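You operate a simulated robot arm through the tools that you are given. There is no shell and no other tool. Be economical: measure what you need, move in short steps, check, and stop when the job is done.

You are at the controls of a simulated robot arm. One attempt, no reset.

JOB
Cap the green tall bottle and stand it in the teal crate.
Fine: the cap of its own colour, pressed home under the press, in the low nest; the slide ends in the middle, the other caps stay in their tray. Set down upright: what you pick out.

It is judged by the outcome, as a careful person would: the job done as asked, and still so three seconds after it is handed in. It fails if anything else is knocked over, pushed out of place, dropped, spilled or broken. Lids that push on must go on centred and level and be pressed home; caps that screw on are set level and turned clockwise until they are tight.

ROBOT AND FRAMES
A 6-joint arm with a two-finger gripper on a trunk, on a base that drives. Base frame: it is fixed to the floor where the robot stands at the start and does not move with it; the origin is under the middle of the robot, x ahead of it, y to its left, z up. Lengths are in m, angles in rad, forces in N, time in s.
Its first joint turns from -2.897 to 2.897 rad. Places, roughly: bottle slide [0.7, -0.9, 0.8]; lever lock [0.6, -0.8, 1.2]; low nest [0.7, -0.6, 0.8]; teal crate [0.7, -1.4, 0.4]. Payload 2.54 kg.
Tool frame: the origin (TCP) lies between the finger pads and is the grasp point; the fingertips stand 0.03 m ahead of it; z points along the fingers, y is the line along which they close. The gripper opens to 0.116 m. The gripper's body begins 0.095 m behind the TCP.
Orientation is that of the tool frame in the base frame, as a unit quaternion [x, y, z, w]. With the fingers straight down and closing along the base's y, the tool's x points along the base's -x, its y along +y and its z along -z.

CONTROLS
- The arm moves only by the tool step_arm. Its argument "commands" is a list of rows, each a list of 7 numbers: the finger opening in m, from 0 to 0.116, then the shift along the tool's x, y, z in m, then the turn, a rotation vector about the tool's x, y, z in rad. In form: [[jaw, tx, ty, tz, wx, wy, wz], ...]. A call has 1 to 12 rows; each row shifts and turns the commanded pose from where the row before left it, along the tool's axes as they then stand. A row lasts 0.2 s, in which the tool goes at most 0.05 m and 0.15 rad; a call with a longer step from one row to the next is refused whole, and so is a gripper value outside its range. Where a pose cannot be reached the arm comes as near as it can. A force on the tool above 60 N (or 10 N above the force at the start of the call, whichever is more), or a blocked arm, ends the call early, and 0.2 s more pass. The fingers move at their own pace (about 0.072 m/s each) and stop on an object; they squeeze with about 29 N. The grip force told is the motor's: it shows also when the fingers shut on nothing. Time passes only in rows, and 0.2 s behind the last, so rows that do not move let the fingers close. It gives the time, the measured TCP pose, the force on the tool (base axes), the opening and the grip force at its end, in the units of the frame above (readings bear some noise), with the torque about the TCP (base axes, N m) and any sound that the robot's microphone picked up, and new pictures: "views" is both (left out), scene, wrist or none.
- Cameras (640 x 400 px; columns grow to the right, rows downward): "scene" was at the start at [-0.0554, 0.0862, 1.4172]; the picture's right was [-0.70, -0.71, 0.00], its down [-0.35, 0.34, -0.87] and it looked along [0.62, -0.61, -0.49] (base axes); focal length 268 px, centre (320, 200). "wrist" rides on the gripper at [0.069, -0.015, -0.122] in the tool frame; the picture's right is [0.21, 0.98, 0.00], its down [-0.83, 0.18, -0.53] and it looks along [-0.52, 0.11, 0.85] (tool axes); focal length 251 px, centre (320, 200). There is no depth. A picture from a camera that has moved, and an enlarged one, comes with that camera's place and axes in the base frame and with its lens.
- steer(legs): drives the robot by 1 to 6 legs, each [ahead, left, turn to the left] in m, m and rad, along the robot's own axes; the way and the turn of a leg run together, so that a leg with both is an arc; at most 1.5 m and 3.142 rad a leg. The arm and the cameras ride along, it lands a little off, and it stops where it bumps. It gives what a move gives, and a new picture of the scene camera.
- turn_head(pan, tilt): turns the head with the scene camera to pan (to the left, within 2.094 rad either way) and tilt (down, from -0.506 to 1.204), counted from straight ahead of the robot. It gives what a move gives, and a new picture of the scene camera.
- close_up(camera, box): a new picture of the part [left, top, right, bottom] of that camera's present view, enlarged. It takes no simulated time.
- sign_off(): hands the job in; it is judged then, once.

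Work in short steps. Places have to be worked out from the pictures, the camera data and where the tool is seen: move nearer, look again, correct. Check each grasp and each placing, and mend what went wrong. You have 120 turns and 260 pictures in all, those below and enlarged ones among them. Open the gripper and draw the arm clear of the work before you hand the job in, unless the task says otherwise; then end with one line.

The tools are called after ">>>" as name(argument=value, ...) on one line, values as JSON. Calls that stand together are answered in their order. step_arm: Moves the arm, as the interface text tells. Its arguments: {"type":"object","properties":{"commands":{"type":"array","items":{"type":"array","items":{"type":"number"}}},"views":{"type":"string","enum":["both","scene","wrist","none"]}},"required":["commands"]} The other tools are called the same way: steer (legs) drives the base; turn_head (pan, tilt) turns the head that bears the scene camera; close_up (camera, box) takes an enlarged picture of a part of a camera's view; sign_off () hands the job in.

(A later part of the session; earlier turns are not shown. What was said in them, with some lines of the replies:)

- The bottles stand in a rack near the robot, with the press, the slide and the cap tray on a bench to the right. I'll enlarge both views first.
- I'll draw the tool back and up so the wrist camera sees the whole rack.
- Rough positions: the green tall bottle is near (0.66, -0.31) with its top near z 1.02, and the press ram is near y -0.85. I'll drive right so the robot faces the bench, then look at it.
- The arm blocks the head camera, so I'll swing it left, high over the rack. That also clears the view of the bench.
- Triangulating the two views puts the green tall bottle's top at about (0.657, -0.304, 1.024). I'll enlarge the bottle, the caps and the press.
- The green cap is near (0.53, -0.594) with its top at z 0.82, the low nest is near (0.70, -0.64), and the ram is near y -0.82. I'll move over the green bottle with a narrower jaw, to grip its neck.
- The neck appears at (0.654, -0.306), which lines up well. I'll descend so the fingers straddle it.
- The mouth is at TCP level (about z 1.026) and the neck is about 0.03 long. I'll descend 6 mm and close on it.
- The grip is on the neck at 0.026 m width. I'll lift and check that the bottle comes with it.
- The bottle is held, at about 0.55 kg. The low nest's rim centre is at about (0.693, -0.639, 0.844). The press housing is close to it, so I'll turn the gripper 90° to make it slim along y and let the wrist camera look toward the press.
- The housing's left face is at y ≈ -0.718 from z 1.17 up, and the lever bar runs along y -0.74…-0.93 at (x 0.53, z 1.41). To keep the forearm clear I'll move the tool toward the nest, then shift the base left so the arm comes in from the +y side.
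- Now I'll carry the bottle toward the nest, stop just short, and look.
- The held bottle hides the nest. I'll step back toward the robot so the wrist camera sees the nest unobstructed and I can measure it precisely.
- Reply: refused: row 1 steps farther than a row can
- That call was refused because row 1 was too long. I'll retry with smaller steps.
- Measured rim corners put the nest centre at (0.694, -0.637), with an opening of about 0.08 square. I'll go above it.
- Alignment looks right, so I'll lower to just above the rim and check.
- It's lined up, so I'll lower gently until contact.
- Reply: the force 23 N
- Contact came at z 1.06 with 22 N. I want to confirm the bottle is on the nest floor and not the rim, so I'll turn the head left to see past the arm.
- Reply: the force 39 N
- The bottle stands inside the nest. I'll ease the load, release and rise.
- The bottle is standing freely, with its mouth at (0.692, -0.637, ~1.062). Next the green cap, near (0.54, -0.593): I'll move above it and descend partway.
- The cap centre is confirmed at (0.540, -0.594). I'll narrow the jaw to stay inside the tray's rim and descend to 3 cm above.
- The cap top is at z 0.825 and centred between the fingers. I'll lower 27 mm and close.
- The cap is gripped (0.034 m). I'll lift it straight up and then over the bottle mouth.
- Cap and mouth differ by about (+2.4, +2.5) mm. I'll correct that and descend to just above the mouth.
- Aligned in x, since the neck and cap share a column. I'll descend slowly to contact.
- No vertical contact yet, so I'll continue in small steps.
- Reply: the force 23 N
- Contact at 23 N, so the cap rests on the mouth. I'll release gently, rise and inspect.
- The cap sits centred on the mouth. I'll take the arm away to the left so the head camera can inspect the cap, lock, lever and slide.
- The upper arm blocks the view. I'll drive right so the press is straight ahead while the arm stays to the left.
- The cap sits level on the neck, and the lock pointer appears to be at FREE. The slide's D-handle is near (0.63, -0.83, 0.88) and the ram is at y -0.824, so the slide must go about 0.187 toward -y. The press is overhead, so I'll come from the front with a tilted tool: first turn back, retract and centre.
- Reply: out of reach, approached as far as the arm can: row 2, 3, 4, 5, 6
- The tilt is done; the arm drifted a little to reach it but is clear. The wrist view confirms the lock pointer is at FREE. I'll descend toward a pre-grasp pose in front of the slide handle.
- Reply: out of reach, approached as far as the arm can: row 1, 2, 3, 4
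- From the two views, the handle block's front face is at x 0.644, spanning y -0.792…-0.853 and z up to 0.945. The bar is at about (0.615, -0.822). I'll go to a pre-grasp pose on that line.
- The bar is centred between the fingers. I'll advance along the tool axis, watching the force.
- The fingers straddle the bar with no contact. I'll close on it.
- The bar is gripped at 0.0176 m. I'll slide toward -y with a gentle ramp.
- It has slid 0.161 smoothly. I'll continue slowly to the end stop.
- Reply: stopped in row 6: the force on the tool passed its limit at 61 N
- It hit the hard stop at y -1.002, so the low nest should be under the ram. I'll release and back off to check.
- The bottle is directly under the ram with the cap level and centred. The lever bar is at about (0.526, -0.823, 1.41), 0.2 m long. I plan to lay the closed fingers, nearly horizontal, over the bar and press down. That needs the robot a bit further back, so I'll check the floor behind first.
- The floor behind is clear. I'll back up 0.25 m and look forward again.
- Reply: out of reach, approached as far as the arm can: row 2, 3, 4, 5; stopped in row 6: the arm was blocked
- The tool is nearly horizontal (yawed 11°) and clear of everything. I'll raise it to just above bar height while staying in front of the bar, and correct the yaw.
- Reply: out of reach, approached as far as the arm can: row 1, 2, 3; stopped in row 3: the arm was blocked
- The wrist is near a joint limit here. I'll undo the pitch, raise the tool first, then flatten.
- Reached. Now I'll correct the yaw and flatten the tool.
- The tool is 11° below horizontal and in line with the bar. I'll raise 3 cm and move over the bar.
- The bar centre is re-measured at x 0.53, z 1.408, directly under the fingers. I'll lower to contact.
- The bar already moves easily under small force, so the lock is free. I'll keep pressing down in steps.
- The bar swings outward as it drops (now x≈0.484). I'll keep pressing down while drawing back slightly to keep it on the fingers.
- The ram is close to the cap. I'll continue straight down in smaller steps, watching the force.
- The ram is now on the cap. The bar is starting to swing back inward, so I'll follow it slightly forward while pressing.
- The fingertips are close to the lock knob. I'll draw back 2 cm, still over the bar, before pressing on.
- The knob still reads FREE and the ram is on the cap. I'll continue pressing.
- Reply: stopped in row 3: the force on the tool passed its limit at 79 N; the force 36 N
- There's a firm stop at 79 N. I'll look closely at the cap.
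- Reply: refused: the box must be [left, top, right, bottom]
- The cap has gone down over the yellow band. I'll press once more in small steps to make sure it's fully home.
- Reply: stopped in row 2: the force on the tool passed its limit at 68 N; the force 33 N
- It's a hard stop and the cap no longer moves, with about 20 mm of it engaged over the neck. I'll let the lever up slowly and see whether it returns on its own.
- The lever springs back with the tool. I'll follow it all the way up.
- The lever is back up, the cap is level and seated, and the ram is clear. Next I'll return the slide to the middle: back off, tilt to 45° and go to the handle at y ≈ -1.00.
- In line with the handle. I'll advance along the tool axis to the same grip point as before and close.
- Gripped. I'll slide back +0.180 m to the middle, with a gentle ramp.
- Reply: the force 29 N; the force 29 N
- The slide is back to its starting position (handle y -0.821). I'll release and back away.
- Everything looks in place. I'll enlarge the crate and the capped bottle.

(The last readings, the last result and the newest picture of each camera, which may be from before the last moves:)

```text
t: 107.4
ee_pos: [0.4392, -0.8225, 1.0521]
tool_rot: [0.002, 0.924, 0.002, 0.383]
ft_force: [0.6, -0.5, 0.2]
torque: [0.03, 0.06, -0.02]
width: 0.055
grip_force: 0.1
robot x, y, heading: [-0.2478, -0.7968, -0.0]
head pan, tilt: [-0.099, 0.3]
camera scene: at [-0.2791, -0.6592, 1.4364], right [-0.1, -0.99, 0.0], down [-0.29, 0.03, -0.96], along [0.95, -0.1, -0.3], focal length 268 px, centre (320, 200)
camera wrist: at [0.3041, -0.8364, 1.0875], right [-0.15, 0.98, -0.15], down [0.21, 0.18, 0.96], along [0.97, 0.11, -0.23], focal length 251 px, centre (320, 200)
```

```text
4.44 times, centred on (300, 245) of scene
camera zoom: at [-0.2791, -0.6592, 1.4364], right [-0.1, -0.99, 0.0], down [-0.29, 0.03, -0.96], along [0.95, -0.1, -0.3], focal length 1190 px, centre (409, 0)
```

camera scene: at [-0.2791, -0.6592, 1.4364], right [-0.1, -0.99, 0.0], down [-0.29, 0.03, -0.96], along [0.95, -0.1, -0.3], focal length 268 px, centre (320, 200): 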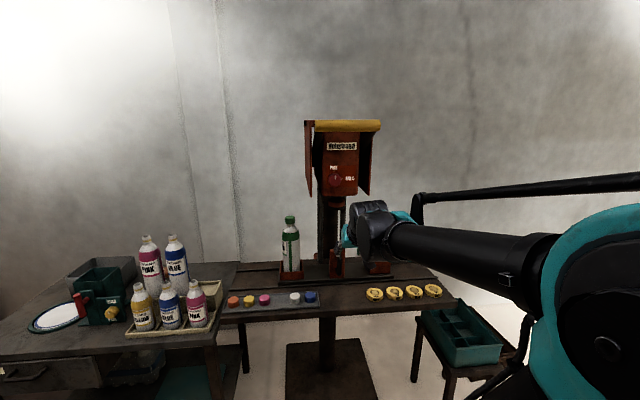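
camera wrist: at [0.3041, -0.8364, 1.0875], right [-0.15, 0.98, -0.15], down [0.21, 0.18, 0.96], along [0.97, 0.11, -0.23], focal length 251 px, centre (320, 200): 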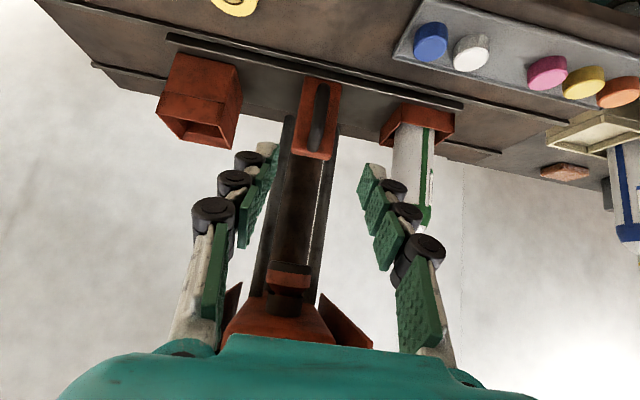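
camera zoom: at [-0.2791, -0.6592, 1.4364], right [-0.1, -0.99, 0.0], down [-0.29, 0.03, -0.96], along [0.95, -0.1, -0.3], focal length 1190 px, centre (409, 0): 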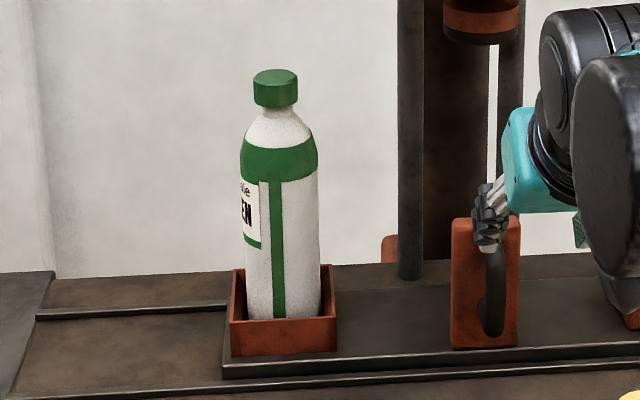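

The capped bottle stands neatly in the nest. I'll drive left, away from the lever, before turning the tool vertical, then forward to where I placed the bottle from.

>>> steer(legs=[[0, 0.4, 0]])

>>> step_arm(commands=[[0.055, -0.02, 0, -0.02, 0, 0.131, 0], [0.055, -0.02, 0, -0.02, 0, 0.131, 0], [0.055, -0.02, 0, -0.02, 0, 0.131, 0], [0.055, -0.02, 0, -0.02, 0, 0.131, 0], [0.055, 0, 0, -0.02, 0, 0.131, 0], [0.055, 0, 0, -0.02, 0, 0.1304, 0]], views="none")

>>> step_arm(commands=[[0.055, 0, 0, 0, 0, 0, 0.1428], [0.055, 0, 0, 0, 0, 0, 0.1428], [0.055, 0, 0, 0, 0, 0, 0.1428], [0.055, 0, 0, 0, 0, 0, 0.1428], [0.055, 0, 0, 0, 0, 0, 0.1428], [0.055, 0, 0, 0, 0, 0, 0.1428], [0.055, 0, 0, 0, 0, 0, 0.1428], [0.055, 0, 0, 0, 0, 0, 0.1428], [0.055, 0, 0, 0, 0, 0, 0.1428], [0.055, 0, 0, 0, 0, 0, 0.1428], [0.055, 0, 0, 0, 0, 0, 0.1428]], views="none")

```text
t: 109.8
ee_pos: [0.4414, -0.4252, 1.0502]
tool_rot: [0.004, 0.923, 0.001, 0.384]
ft_force: [-0.5, -0.6, -0.3]
torque: [-0.03, -0.02, 0.0]
width: 0.0553
grip_force: 0.0
robot x, y, heading: [-0.2526, -0.3971, -0.009]
head pan, tilt: [-0.099, 0.3]
camera scene: at [-0.2775, -0.2588, 1.4364], right [-0.1, -0.99, 0.0], down [-0.29, 0.03, -0.96], along [0.95, -0.1, -0.3], focal length 268 px, centre (320, 200)
```

scene: 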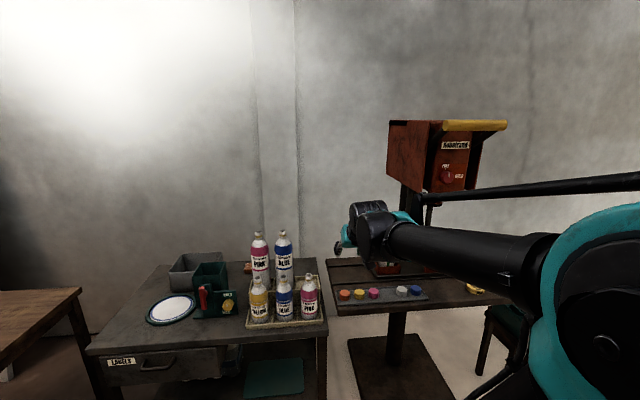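

```text
t: 111.2
ee_pos: [0.4528, -0.4264, 1.2004]
tool_rot: [0.003, 1.0, 0.003, -0.001]
ft_force: [-0.6, 0.6, -0.4]
torque: [0.02, -0.06, 0.01]
width: 0.0549
grip_force: 0.1
robot x, y, heading: [-0.2509, -0.396, -0.001]
head pan, tilt: [-0.099, 0.3]
```

```text
t: 113.7
ee_pos: [0.4547, -0.4254, 1.2001]
tool_rot: [0.71, 0.704, 0.003, -0.001]
ft_force: [-0.2, -0.1, 1.1]
torque: [0.02, -0.04, 0.01]
width: 0.0552
grip_force: 0.1
robot x, y, heading: [-0.2505, -0.3991, -0.008]
head pan, tilt: [-0.099, 0.3]
```

>>> steer(legs=[[0.25, 0, 0]])

>>> step_arm(commands=[[0.055, -0.045, -0.003, 0, 0, 0, 0], [0.055, -0.045, -0.003, 0, 0, 0, 0], [0.055, -0.045, -0.003, 0, 0, 0, 0], [0.055, -0.04, -0.003, 0, 0, 0, 0], [0.055, -0.03, 0, 0, 0, 0, 0], [0.055, 0, 0, 0, 0, 0, 0]], views="wrist")

```text
t: 115.5
ee_pos: [0.7053, -0.4275, 1.1991]
tool_rot: [0.709, 0.705, 0.001, -0.002]
ft_force: [1.1, -0.3, 0.0]
torque: [-0.01, -0.02, 0.01]
width: 0.0552
grip_force: 0.2
robot x, y, heading: [-0.0021, -0.3997, -0.002]
head pan, tilt: [-0.099, 0.3]
camera scene: at [-0.027, -0.2602, 1.4364], right [-0.1, -0.99, 0.0], down [-0.29, 0.03, -0.96], along [0.95, -0.1, -0.3], focal length 268 px, centre (320, 200)
```

scene: 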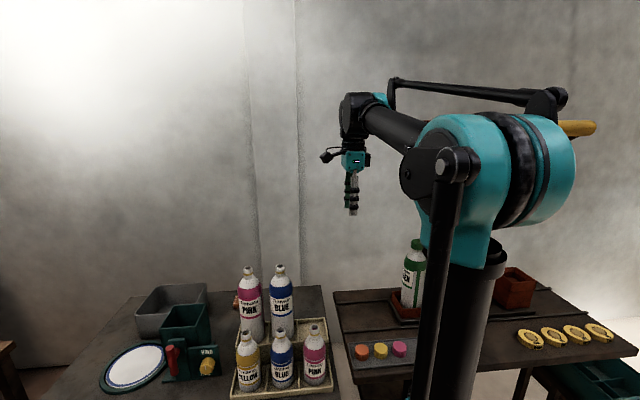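

```text
t: 116.9
ee_pos: [0.6919, -0.6333, 1.1981]
tool_rot: [0.71, 0.705, 0.003, -0.002]
ft_force: [-0.1, -0.7, 0.4]
torque: [0.0, -0.03, 0.01]
width: 0.0549
grip_force: 0.1
robot x, y, heading: [-0.0015, -0.4004, -0.003]
head pan, tilt: [-0.099, 0.3]
camera wrist: at [0.677, -0.5629, 1.32], right [0.98, 0.21, 0.0], down [0.18, -0.83, 0.53], along [0.11, -0.52, -0.85], focal length 251 px, centre (320, 200)
```

wrist: 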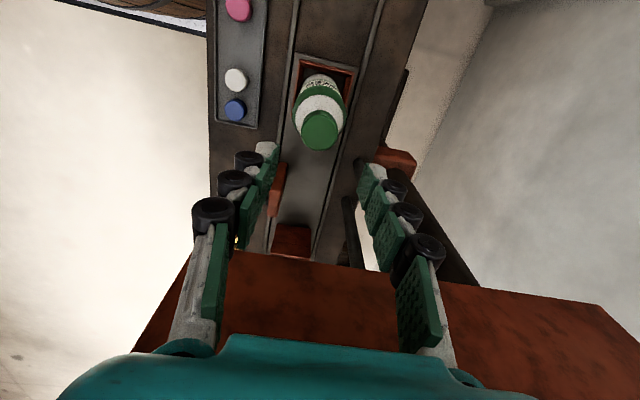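

The capped bottle is at (0.693, -0.638). I'll grip it by the body, just below the shoulder, so the cap isn't stressed; first to just above it with the jaw at 0.09.

>>> step_arm(commands=[[0.09, -0.004, 0.001, 0.03, 0, 0, 0], [0.09, 0, 0, 0.04, 0, 0, 0], [0.09, 0, 0, 0.03, 0, 0, 0], [0.09, 0, 0, 0, 0, 0, 0]], views="both")

```text
t: 117.9
ee_pos: [0.6925, -0.6361, 1.0989]
tool_rot: [0.71, 0.704, 0.002, -0.001]
ft_force: [-0.4, -0.2, 0.6]
torque: [-0.01, -0.01, 0.0]
width: 0.0901
grip_force: 0.0
robot x, y, heading: [-0.0041, -0.3995, -0.009]
head pan, tilt: [-0.099, 0.3]
camera scene: at [-0.027, -0.2602, 1.4364], right [-0.1, -0.99, 0.0], down [-0.29, 0.03, -0.96], along [0.95, -0.1, -0.3], focal length 268 px, centre (320, 200)
camera wrist: at [0.6776, -0.5659, 1.2202], right [0.98, 0.21, 0.0], down [0.18, -0.83, 0.53], along [0.11, -0.52, -0.85], focal length 251 px, centre (320, 200)
```

scene: 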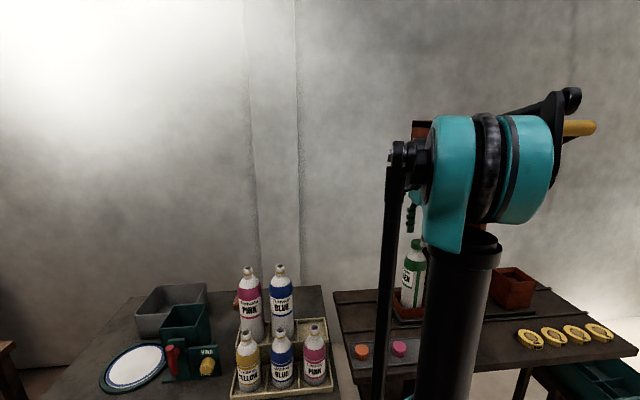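
wrist: 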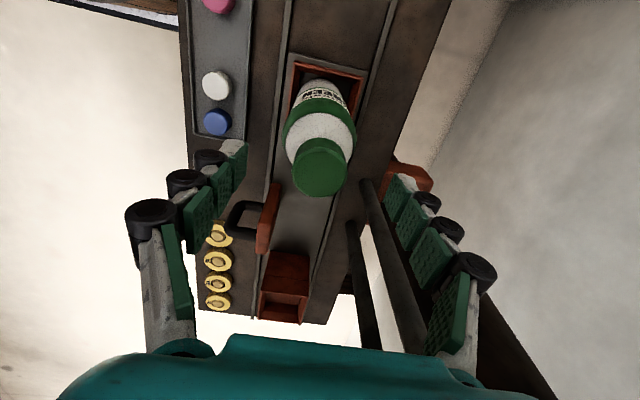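

Well centred between the fingers. I'll lower 0.11 to body height and close gently.

>>> step_arm(commands=[[0.09, 0, 0, 0.03, 0, 0, 0], [0.09, 0, 0, 0.03, 0, 0, 0], [0.09, 0, 0, 0.03, 0, 0, 0], [0.09, 0, 0, 0.02, 0, 0, 0], [0.08, 0, 0, 0, 0, 0, 0], [0.07, 0, 0, 0, 0, 0, 0], [0.06, 0, 0, 0, 0, 0, 0], [0.0, 0, 0, 0, 0, 0, 0], [0.0, 0, 0, 0, 0, 0, 0]], views="wrist")

```text
t: 119.9
ee_pos: [0.6927, -0.6357, 0.9895]
tool_rot: [0.71, 0.704, 0.002, -0.001]
ft_force: [2.3, 0.5, 1.2]
torque: [-0.07, -0.23, 0.01]
width: 0.0671
grip_force: 28.9
robot x, y, heading: [-0.0041, -0.3991, -0.004]
head pan, tilt: [-0.099, 0.3]
camera wrist: at [0.6782, -0.5657, 1.1108], right [0.98, 0.21, 0.0], down [0.18, -0.83, 0.53], along [0.11, -0.52, -0.85], focal length 251 px, centre (320, 200)
```

wrist: 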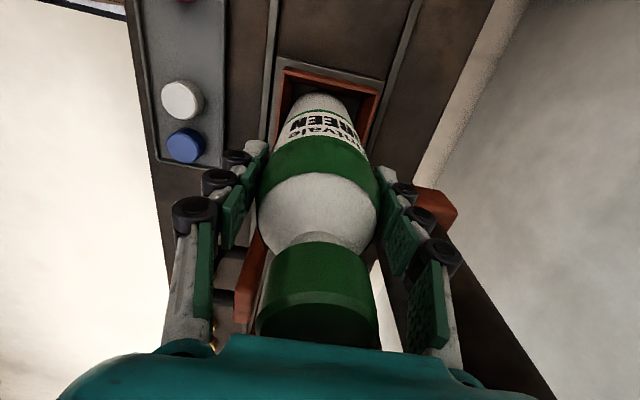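

Gripped at 0.067. I'll lift straight up.

>>> step_arm(commands=[[0, 0, 0, -0.01, 0, 0, 0], [0, 0, 0, -0.02, 0, 0, 0], [0, 0, 0, -0.03, 0, 0, 0], [0, 0, 0, -0.03, 0, 0, 0], [0, 0, 0, -0.03, 0, 0, 0], [0, 0, 0, -0.03, 0, 0, 0], [0, 0, 0, 0, 0, 0, 0]], views="both")

```text
t: 121.5
ee_pos: [0.6941, -0.6368, 1.1392]
tool_rot: [0.709, 0.705, 0.003, -0.002]
ft_force: [0.3, 0.5, -5.4]
torque: [0.01, -0.02, 0.0]
width: 0.0667
grip_force: 28.6
robot x, y, heading: [-0.0029, -0.3988, -0.006]
head pan, tilt: [-0.099, 0.3]
camera scene: at [-0.0268, -0.2603, 1.4364], right [-0.1, -0.99, 0.0], down [-0.29, 0.03, -0.96], along [0.95, -0.1, -0.3], focal length 268 px, centre (320, 200)
camera wrist: at [0.6784, -0.5667, 1.2605], right [0.98, 0.21, 0.0], down [0.18, -0.83, 0.53], along [0.11, -0.52, -0.85], focal length 251 px, centre (320, 200)
```

scene: 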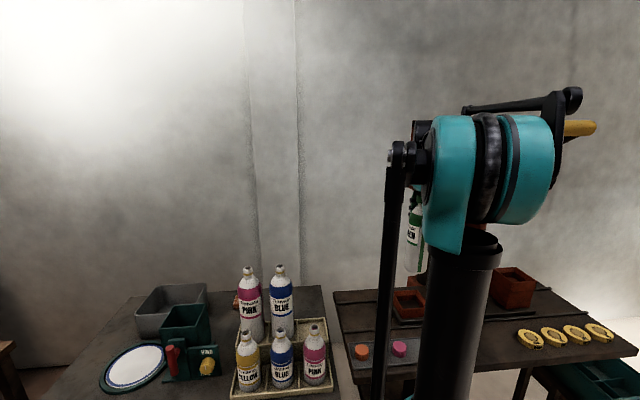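
wrist: 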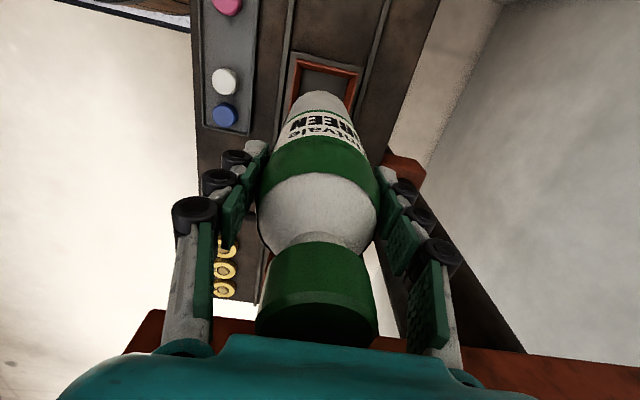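

Held firmly at 5.4 N with the cap on. I'll swing away from the press and retract, then drive right to the crate.

>>> step_arm(commands=[[0, 0.03, 0, 0, 0, 0, 0], [0, 0.04, -0.01, 0, 0, 0, 0], [0, 0.01, -0.04, 0, 0, 0, 0], [0, 0, -0.045, 0, 0, 0, 0], [0, 0, -0.045, 0, 0, 0, 0], [0, 0, -0.045, 0, 0, 0, 0], [0, 0, -0.045, 0, 0, 0, 0], [0, 0, -0.045, 0, 0, 0, 0], [0, 0, -0.045, 0, 0, 0, 0], [0, 0, -0.02, 0, 0, 0, 0]], views="none")

```text
t: 123.7
ee_pos: [0.3538, -0.5525, 1.1385]
tool_rot: [0.709, 0.705, 0.002, -0.001]
ft_force: [-0.9, -0.5, -5.9]
torque: [0.05, -0.02, -0.01]
width: 0.067
grip_force: 28.7
robot x, y, heading: [0.0021, -0.4003, -0.007]
head pan, tilt: [-0.099, 0.3]
```

>>> steer(legs=[[-0.1, 0, 0], [0, -0.95, 0]])

>>> turn_head(pan=-0.1, tilt=0.75)

```text
t: 129.4
ee_pos: [0.2461, -1.5124, 1.1391]
tool_rot: [0.709, 0.705, 0.002, -0.002]
ft_force: [0.4, 0.0, -5.6]
torque: [0.04, 0.01, 0.01]
width: 0.0669
grip_force: 28.7
robot x, y, heading: [-0.1089, -1.36, -0.007]
head pan, tilt: [-0.099, 0.3]
camera scene: at [-0.1338, -1.2193, 1.4364], right [-0.11, -0.99, 0.0], down [-0.29, 0.03, -0.96], along [0.95, -0.1, -0.3], focal length 268 px, centre (320, 200)
```

scene: 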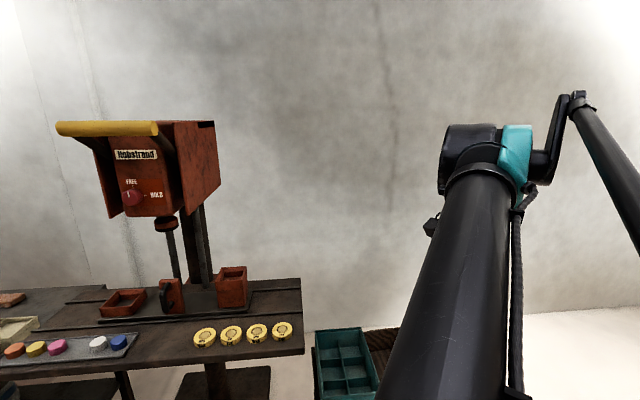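

```text
t: 130.3
ee_pos: [0.2469, -1.5118, 1.1374]
tool_rot: [0.709, 0.705, 0.001, -0.002]
ft_force: [-0.3, -0.3, -5.4]
torque: [0.03, -0.02, -0.01]
width: 0.0669
grip_force: 29.1
robot x, y, heading: [-0.1064, -1.3592, -0.002]
head pan, tilt: [-0.099, 0.75]
camera scene: at [-0.1442, -1.2182, 1.3961], right [-0.11, -0.99, 0.0], down [-0.68, 0.07, -0.73], along [0.73, -0.08, -0.68], focal length 268 px, centre (320, 200)
```

scene: 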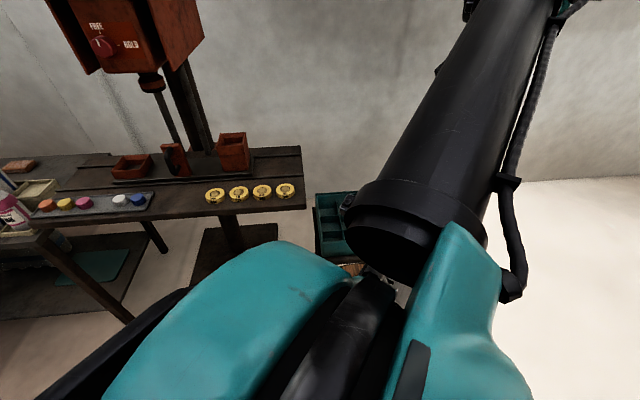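

I'll extend toward the crate, keeping it in the wrist view beside the bottle.

>>> step_arm(commands=[[0, 0.0186, 0.0357, 0.0143, 0, 0, 0], [0, 0.0186, 0.0357, 0.0143, 0, 0, 0], [0, 0.0186, 0.0357, 0.0143, 0, 0, 0], [0, 0.0186, 0.0357, 0.0143, 0, 0, 0], [0, 0.0186, 0.0357, 0.0143, 0, 0, 0], [0, 0.0186, 0.0357, 0.0143, 0, 0, 0], [0, 0.0186, 0.0357, 0.0143, 0, 0, 0], [0, 0, 0, 0, 0, 0, 0]])

```text
t: 132.1
ee_pos: [0.4972, -1.3829, 1.037]
tool_rot: [0.709, 0.705, 0.001, -0.002]
ft_force: [-0.5, 0.5, -5.6]
torque: [0.04, 0.0, -0.02]
width: 0.0671
grip_force: 29.1
robot x, y, heading: [-0.1067, -1.3639, -0.002]
head pan, tilt: [-0.099, 0.75]
camera scene: at [-0.1442, -1.2182, 1.396], right [-0.11, -0.99, 0.0], down [-0.68, 0.07, -0.73], along [0.73, -0.08, -0.68], focal length 268 px, centre (320, 200)
camera wrist: at [0.4823, -1.3133, 1.1591], right [0.98, 0.21, 0.0], down [0.17, -0.83, 0.53], along [0.11, -0.52, -0.85], focal length 251 px, centre (320, 200)
```

scene: 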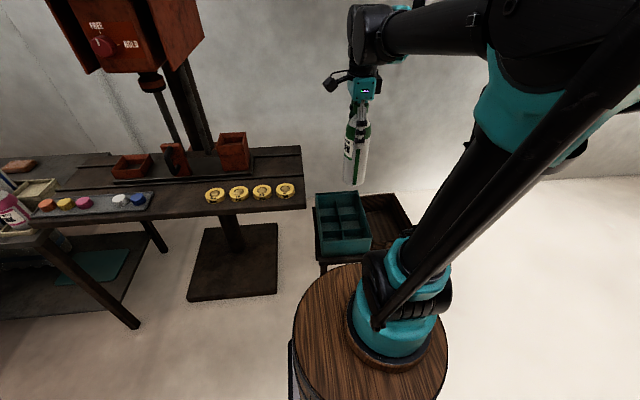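
wrist: 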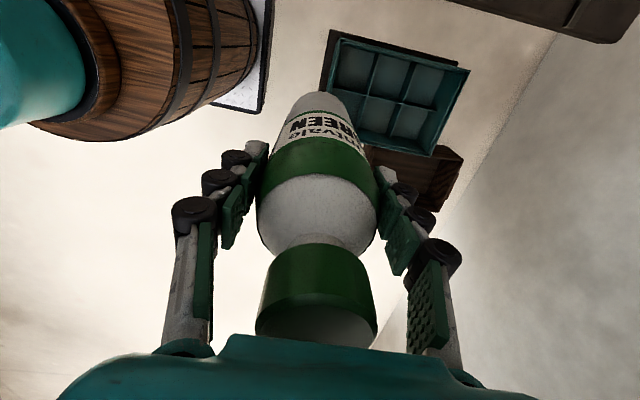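

Both cameras see the crate now. I'll enlarge both views.

>>> close_up(camera="wrist", box=[310, 20, 480, 170])

>>> close_up(camera="scene", box=[300, 170, 420, 280])

```text
2.67 times, centred on (395, 95) of wrist
camera zoom: at [0.4823, -1.3133, 1.1591], right [0.98, 0.21, 0.0], down [0.17, -0.83, 0.53], along [0.11, -0.52, -0.85], focal length 670 px, centre (120, 480)
```

zoom: 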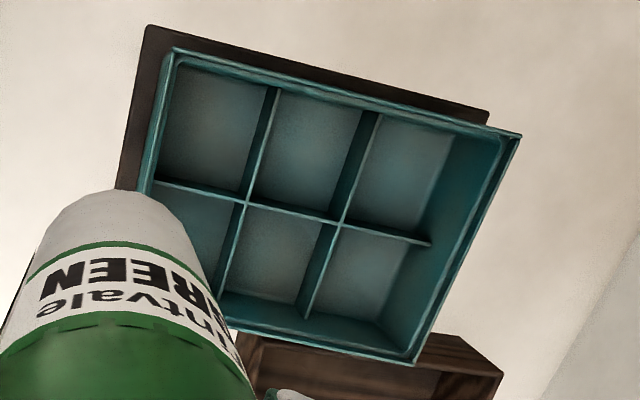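

```text
3.64 times, centred on (360, 225) of scene
camera zoom: at [-0.1442, -1.2182, 1.396], right [-0.11, -0.99, 0.0], down [-0.68, 0.07, -0.73], along [0.73, -0.08, -0.68], focal length 973 px, centre (174, 109)
```

zoom: 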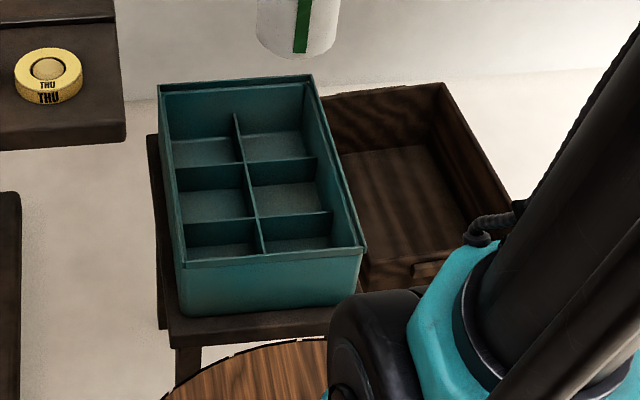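

Triangulated crate rim: x 0.52–0.813, y -1.30…-1.503, z ≈ 0.545, with 3×2 compartments. I'll use the middle compartment of the far-right row, centre about (0.663, -1.447). I'll move above it and lower partway.

>>> step_arm(commands=[[0, -0.016, 0.0415, 0, 0, 0, 0], [0, -0.016, 0.0415, 0, 0, 0, 0], [0, -0.016, 0.0415, 0, 0, 0, 0], [0, -0.016, 0.0415, 0, 0, 0, 0], [0, 0, 0, 0.04, 0, 0, 0], [0, 0, 0, 0.04, 0, 0, 0], [0, 0, 0, 0.04, 0, 0, 0], [0, 0, 0, 0.04, 0, 0, 0], [0, 0, 0, 0.04, 0, 0, 0], [0, 0, 0, 0, 0, 0, 0]])

>>> close_up(camera="scene", box=[300, 130, 420, 270])

>>> close_up(camera="wrist", box=[220, 0, 420, 180])

```text
t: 134.3
ee_pos: [0.6654, -1.4475, 0.8389]
tool_rot: [0.71, 0.705, 0.002, -0.002]
ft_force: [0.6, -0.3, -5.4]
torque: [0.04, -0.02, 0.05]
width: 0.0669
grip_force: 29.3
robot x, y, heading: [-0.1063, -1.3581, -0.002]
head pan, tilt: [-0.099, 0.75]
camera scene: at [-0.1441, -1.2182, 1.396], right [-0.11, -0.99, 0.0], down [-0.68, 0.07, -0.73], along [0.73, -0.08, -0.68], focal length 268 px, centre (320, 200)
camera wrist: at [0.6494, -1.3773, 0.9608], right [0.98, 0.21, 0.0], down [0.17, -0.83, 0.53], along [0.11, -0.52, -0.85], focal length 251 px, centre (320, 200)
```

scene: 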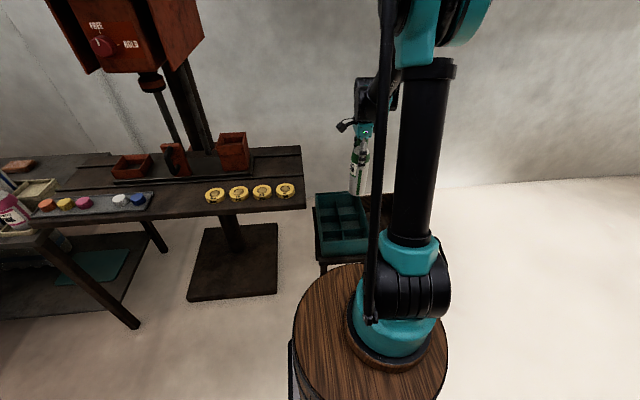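
wrist: 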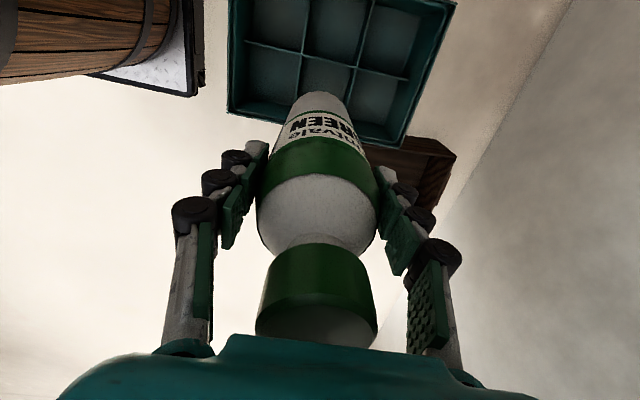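

```text
2.86 times, centred on (360, 200) of scene
camera zoom: at [-0.1441, -1.2182, 1.396], right [-0.11, -0.99, 0.0], down [-0.68, 0.07, -0.73], along [0.73, -0.08, -0.68], focal length 765 px, centre (206, 200)
```

zoom: 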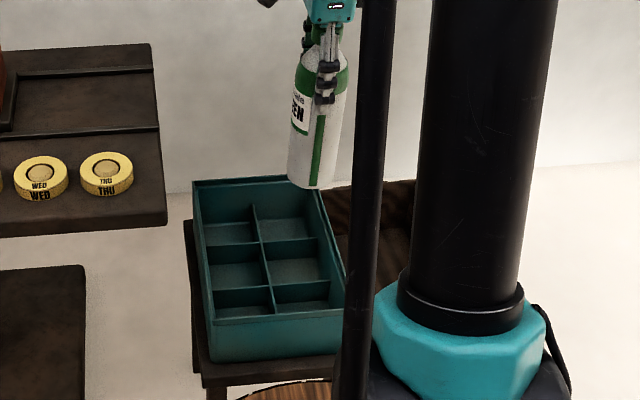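

```text
2.22 times, centred on (320, 90) of wrist
camera zoom: at [0.6494, -1.3773, 0.9608], right [0.98, 0.21, 0.0], down [0.17, -0.83, 0.53], along [0.11, -0.52, -0.85], focal length 559 px, centre (320, 444)
```

zoom: 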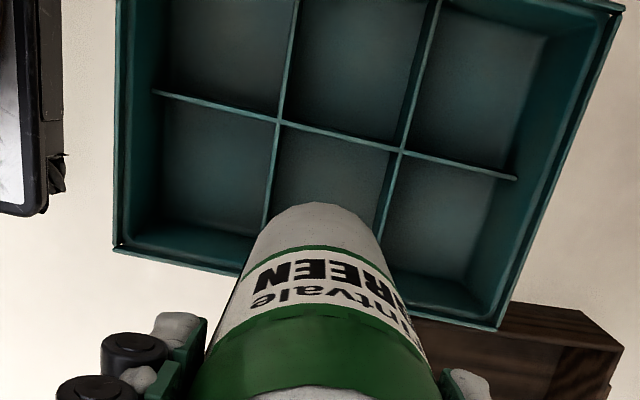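

Refined: the dividers are at x 0.623 and 0.719 with the mid divider at y -1.40, so the cell centre is (0.671, -1.449). I'll shift 6 mm and lower into the cell.

>>> step_arm(commands=[[0, -0.0015, 0.006, 0, 0, 0, 0], [0, 0, 0, 0.04, 0, 0, 0], [0, 0, 0, 0.04, 0, 0, 0], [0, 0, 0, 0.03, 0, 0, 0], [0, 0, 0, 0.02, 0, 0, 0], [0, 0, 0, 0, 0, 0, 0]], views="none")

>>> close_up(camera="wrist", box=[180, 0, 460, 250])

>>> close_up(camera="scene", box=[300, 130, 420, 270])

```text
t: 135.7
ee_pos: [0.6677, -1.4484, 0.7086]
tool_rot: [0.71, 0.704, 0.001, -0.003]
ft_force: [-1.0, -0.1, -5.0]
torque: [0.01, 0.04, 0.0]
width: 0.0672
grip_force: 28.9
robot x, y, heading: [-0.1062, -1.3606, -0.006]
head pan, tilt: [-0.099, 0.75]
```

```text
1.60 times, centred on (320, 125) of wrist
camera zoom: at [0.6549, -1.3787, 0.8301], right [0.98, 0.21, 0.0], down [0.17, -0.83, 0.53], along [0.11, -0.52, -0.85], focal length 402 px, centre (320, 320)
```

zoom: 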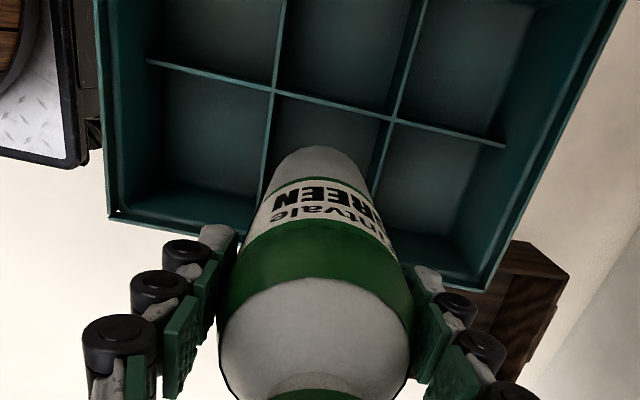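

```text
2.86 times, centred on (360, 200) of scene
camera zoom: at [-0.1441, -1.2182, 1.396], right [-0.11, -0.99, 0.0], down [-0.68, 0.07, -0.73], along [0.73, -0.08, -0.68], focal length 765 px, centre (206, 200)
```

zoom: 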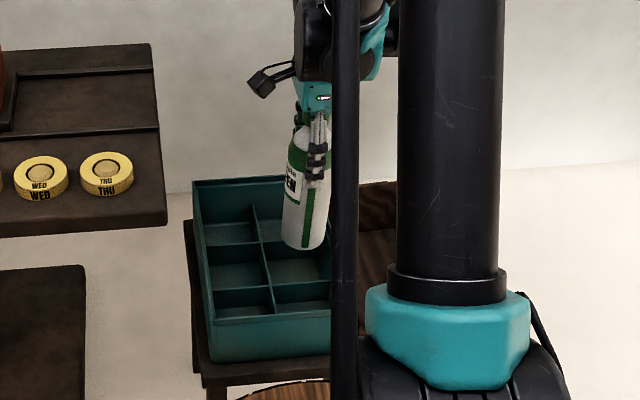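

The measurements agree, so I'll keep lowering into the cell, slowly near the floor.

>>> step_arm(commands=[[0, 0, 0, 0.025, 0, 0, 0], [0, 0, 0, 0.025, 0, 0, 0], [0, 0, 0, 0.02, 0, 0, 0], [0, 0, 0, 0.01, 0, 0, 0], [0, 0, 0, 0.005, 0, 0, 0], [0, 0, 0, 0, 0, 0, 0]], views="none")

>>> close_up(camera="wrist", box=[180, 0, 460, 250])

>>> close_up(camera="scene", box=[300, 130, 420, 270])

```text
t: 137.1
ee_pos: [0.6693, -1.4488, 0.6245]
tool_rot: [0.71, 0.704, 0.001, -0.002]
ft_force: [-0.3, 0.2, -6.8]
torque: [0.05, -0.02, -0.01]
width: 0.067
grip_force: 29.2
robot x, y, heading: [-0.1096, -1.3616, -0.007]
head pan, tilt: [-0.099, 0.75]
```

```text
1.60 times, centred on (320, 125) of wrist
camera zoom: at [0.6542, -1.3781, 0.7452], right [0.98, 0.21, 0.0], down [0.17, -0.83, 0.53], along [0.11, -0.52, -0.85], focal length 402 px, centre (320, 320)
```

zoom: 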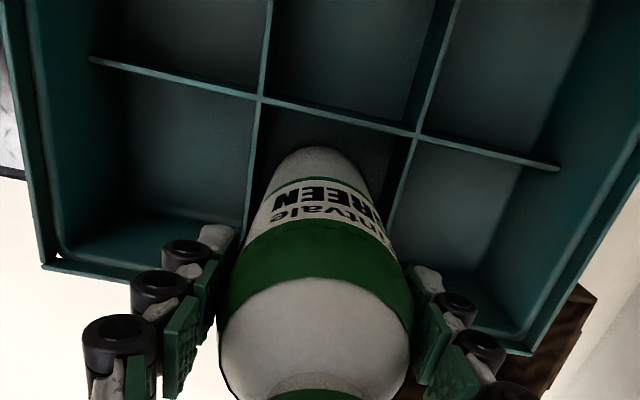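

```text
2.86 times, centred on (360, 200) of scene
camera zoom: at [-0.1441, -1.2182, 1.396], right [-0.11, -0.99, 0.0], down [-0.68, 0.07, -0.73], along [0.73, -0.08, -0.68], focal length 765 px, centre (206, 200)
```

zoom: 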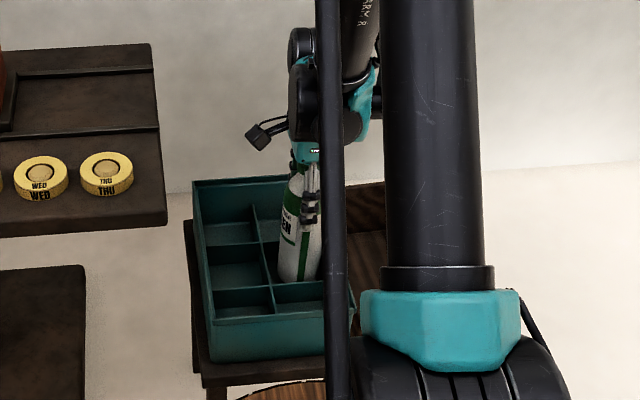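

The bottle is within the cell. I'll lower in small steps until it touches the floor.

>>> step_arm(commands=[[0, 0, 0, 0.006, 0, 0, 0], [0, 0, 0, 0.006, 0, 0, 0], [0, 0, 0, 0.005, 0, 0, 0], [0, 0, 0, 0.004, 0, 0, 0], [0, 0, 0, 0, 0, 0, 0]], views="none")

```text
t: 138.3
ee_pos: [0.6692, -1.4484, 0.604]
tool_rot: [0.71, 0.704, 0.003, -0.001]
ft_force: [2.1, -1.3, 23.1]
torque: [-0.2, -0.06, 0.06]
width: 0.0671
grip_force: 29.3
robot x, y, heading: [-0.1072, -1.3626, -0.003]
head pan, tilt: [-0.099, 0.75]
```

Contact at 23 N. I'll ease off, release and check before rising.

>>> step_arm(commands=[[0, 0, 0, -0.002, 0, 0, 0], [0.06, 0, 0, 0, 0, 0, 0], [0.068, 0, 0, 0, 0, 0, 0], [0.076, 0, 0, 0, 0, 0, 0], [0.09, 0, 0, 0, 0, 0, 0], [0.09, 0, 0, 0, 0, 0, 0]], views="wrist")

```text
t: 139.7
ee_pos: [0.6699, -1.4485, 0.6052]
tool_rot: [0.709, 0.705, 0.003, -0.001]
ft_force: [0.1, -0.5, 0.7]
torque: [0.0, -0.02, 0.0]
width: 0.0898
grip_force: 0.1
robot x, y, heading: [-0.1079, -1.3607, -0.008]
head pan, tilt: [-0.099, 0.75]
camera wrist: at [0.6547, -1.3781, 0.7267], right [0.98, 0.21, 0.0], down [0.17, -0.83, 0.53], along [0.11, -0.52, -0.85], focal length 251 px, centre (320, 200)
```

wrist: 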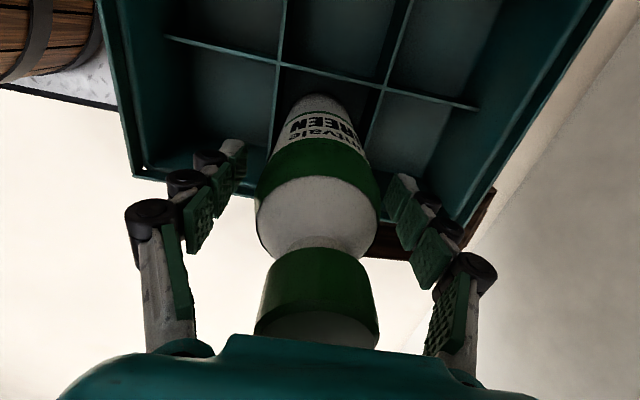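

Released, and the bottle stands. I'll rise straight up well clear and then retract.

>>> step_arm(commands=[[0.09, 0, 0, -0.02, 0, 0, 0], [0.09, 0, 0, -0.035, 0, 0, 0], [0.09, 0, 0, -0.045, 0, 0, 0], [0.09, 0, 0, -0.045, 0, 0, 0], [0.09, 0, 0, -0.045, 0, 0, 0], [0.09, 0, 0, -0.045, 0, 0, 0], [0.09, 0, 0, -0.045, 0, 0, 0], [0.09, 0, 0, -0.045, 0, 0, 0], [0.09, 0, -0.045, 0, 0, 0, 0], [0.09, 0, -0.045, 0, 0, 0, 0], [0.09, 0, -0.045, 0, 0, 0, 0], [0.09, 0, -0.045, 0, 0, 0, 0]])

>>> close_up(camera="scene", box=[290, 150, 430, 270])

>>> close_up(camera="scene", box=[0, 70, 310, 270])

```text
t: 142.3
ee_pos: [0.4902, -1.4497, 0.9299]
tool_rot: [0.71, 0.704, 0.002, -0.002]
ft_force: [0.1, 0.0, 0.3]
torque: [-0.01, 0.08, 0.03]
width: 0.0903
grip_force: 0.0
robot x, y, heading: [-0.1085, -1.3597, -0.005]
head pan, tilt: [-0.099, 0.75]
camera scene: at [-0.1439, -1.2182, 1.396], right [-0.11, -0.99, 0.0], down [-0.68, 0.07, -0.73], along [0.73, -0.08, -0.68], focal length 268 px, centre (320, 200)
camera wrist: at [0.4753, -1.3785, 1.0514], right [0.98, 0.21, 0.0], down [0.17, -0.83, 0.53], along [0.11, -0.52, -0.85], focal length 251 px, centre (320, 200)
```

scene: 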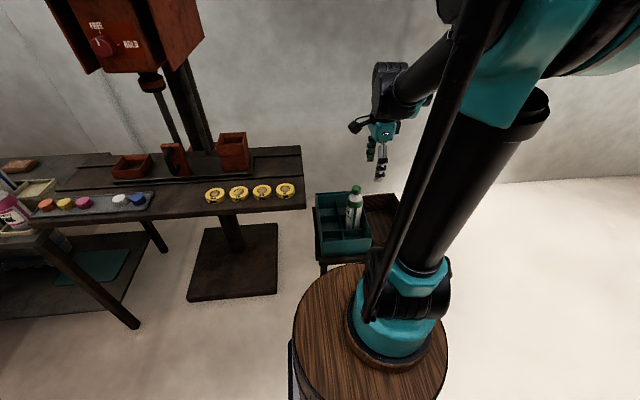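
wrist: 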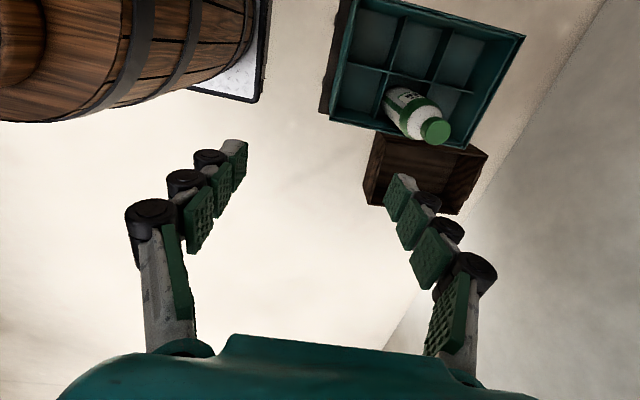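

```text
3.33 times, centred on (360, 210) of scene
camera zoom: at [-0.1439, -1.2182, 1.396], right [-0.11, -0.99, 0.0], down [-0.68, 0.07, -0.73], along [0.73, -0.08, -0.68], focal length 892 px, centre (187, 167)
```

zoom: 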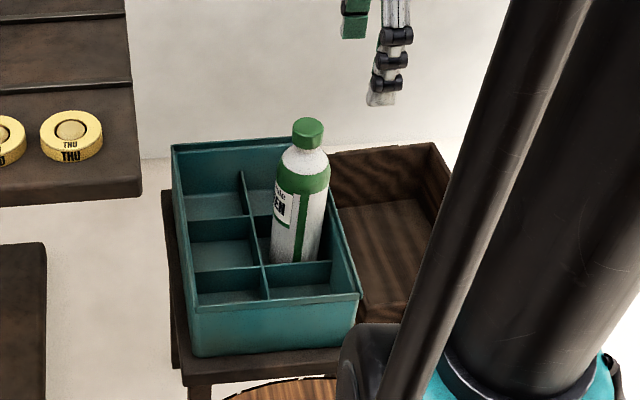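

```text
2.00 times, centred on (155, 170) of scene
camera zoom: at [-0.1439, -1.2182, 1.396], right [-0.11, -0.99, 0.0], down [-0.68, 0.07, -0.73], along [0.73, -0.08, -0.68], focal length 535 px, centre (650, 260)
```

zoom: 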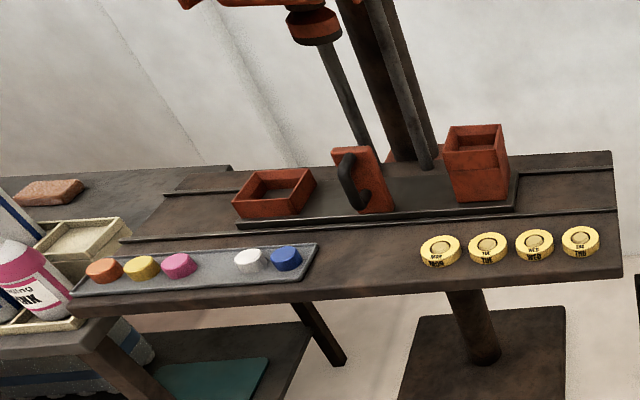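

The capped bottle stands upright in the crate, the slide is in the middle, the other five caps are in their tray, and the arm is open and clear. I'll hand it in.

>>> sign_off()

```text
The job is handed in.
```

The green tall bottle has its green cap pressed home and stands upright in the teal crate, and the slide is back in the middle with the other caps still in their tray.
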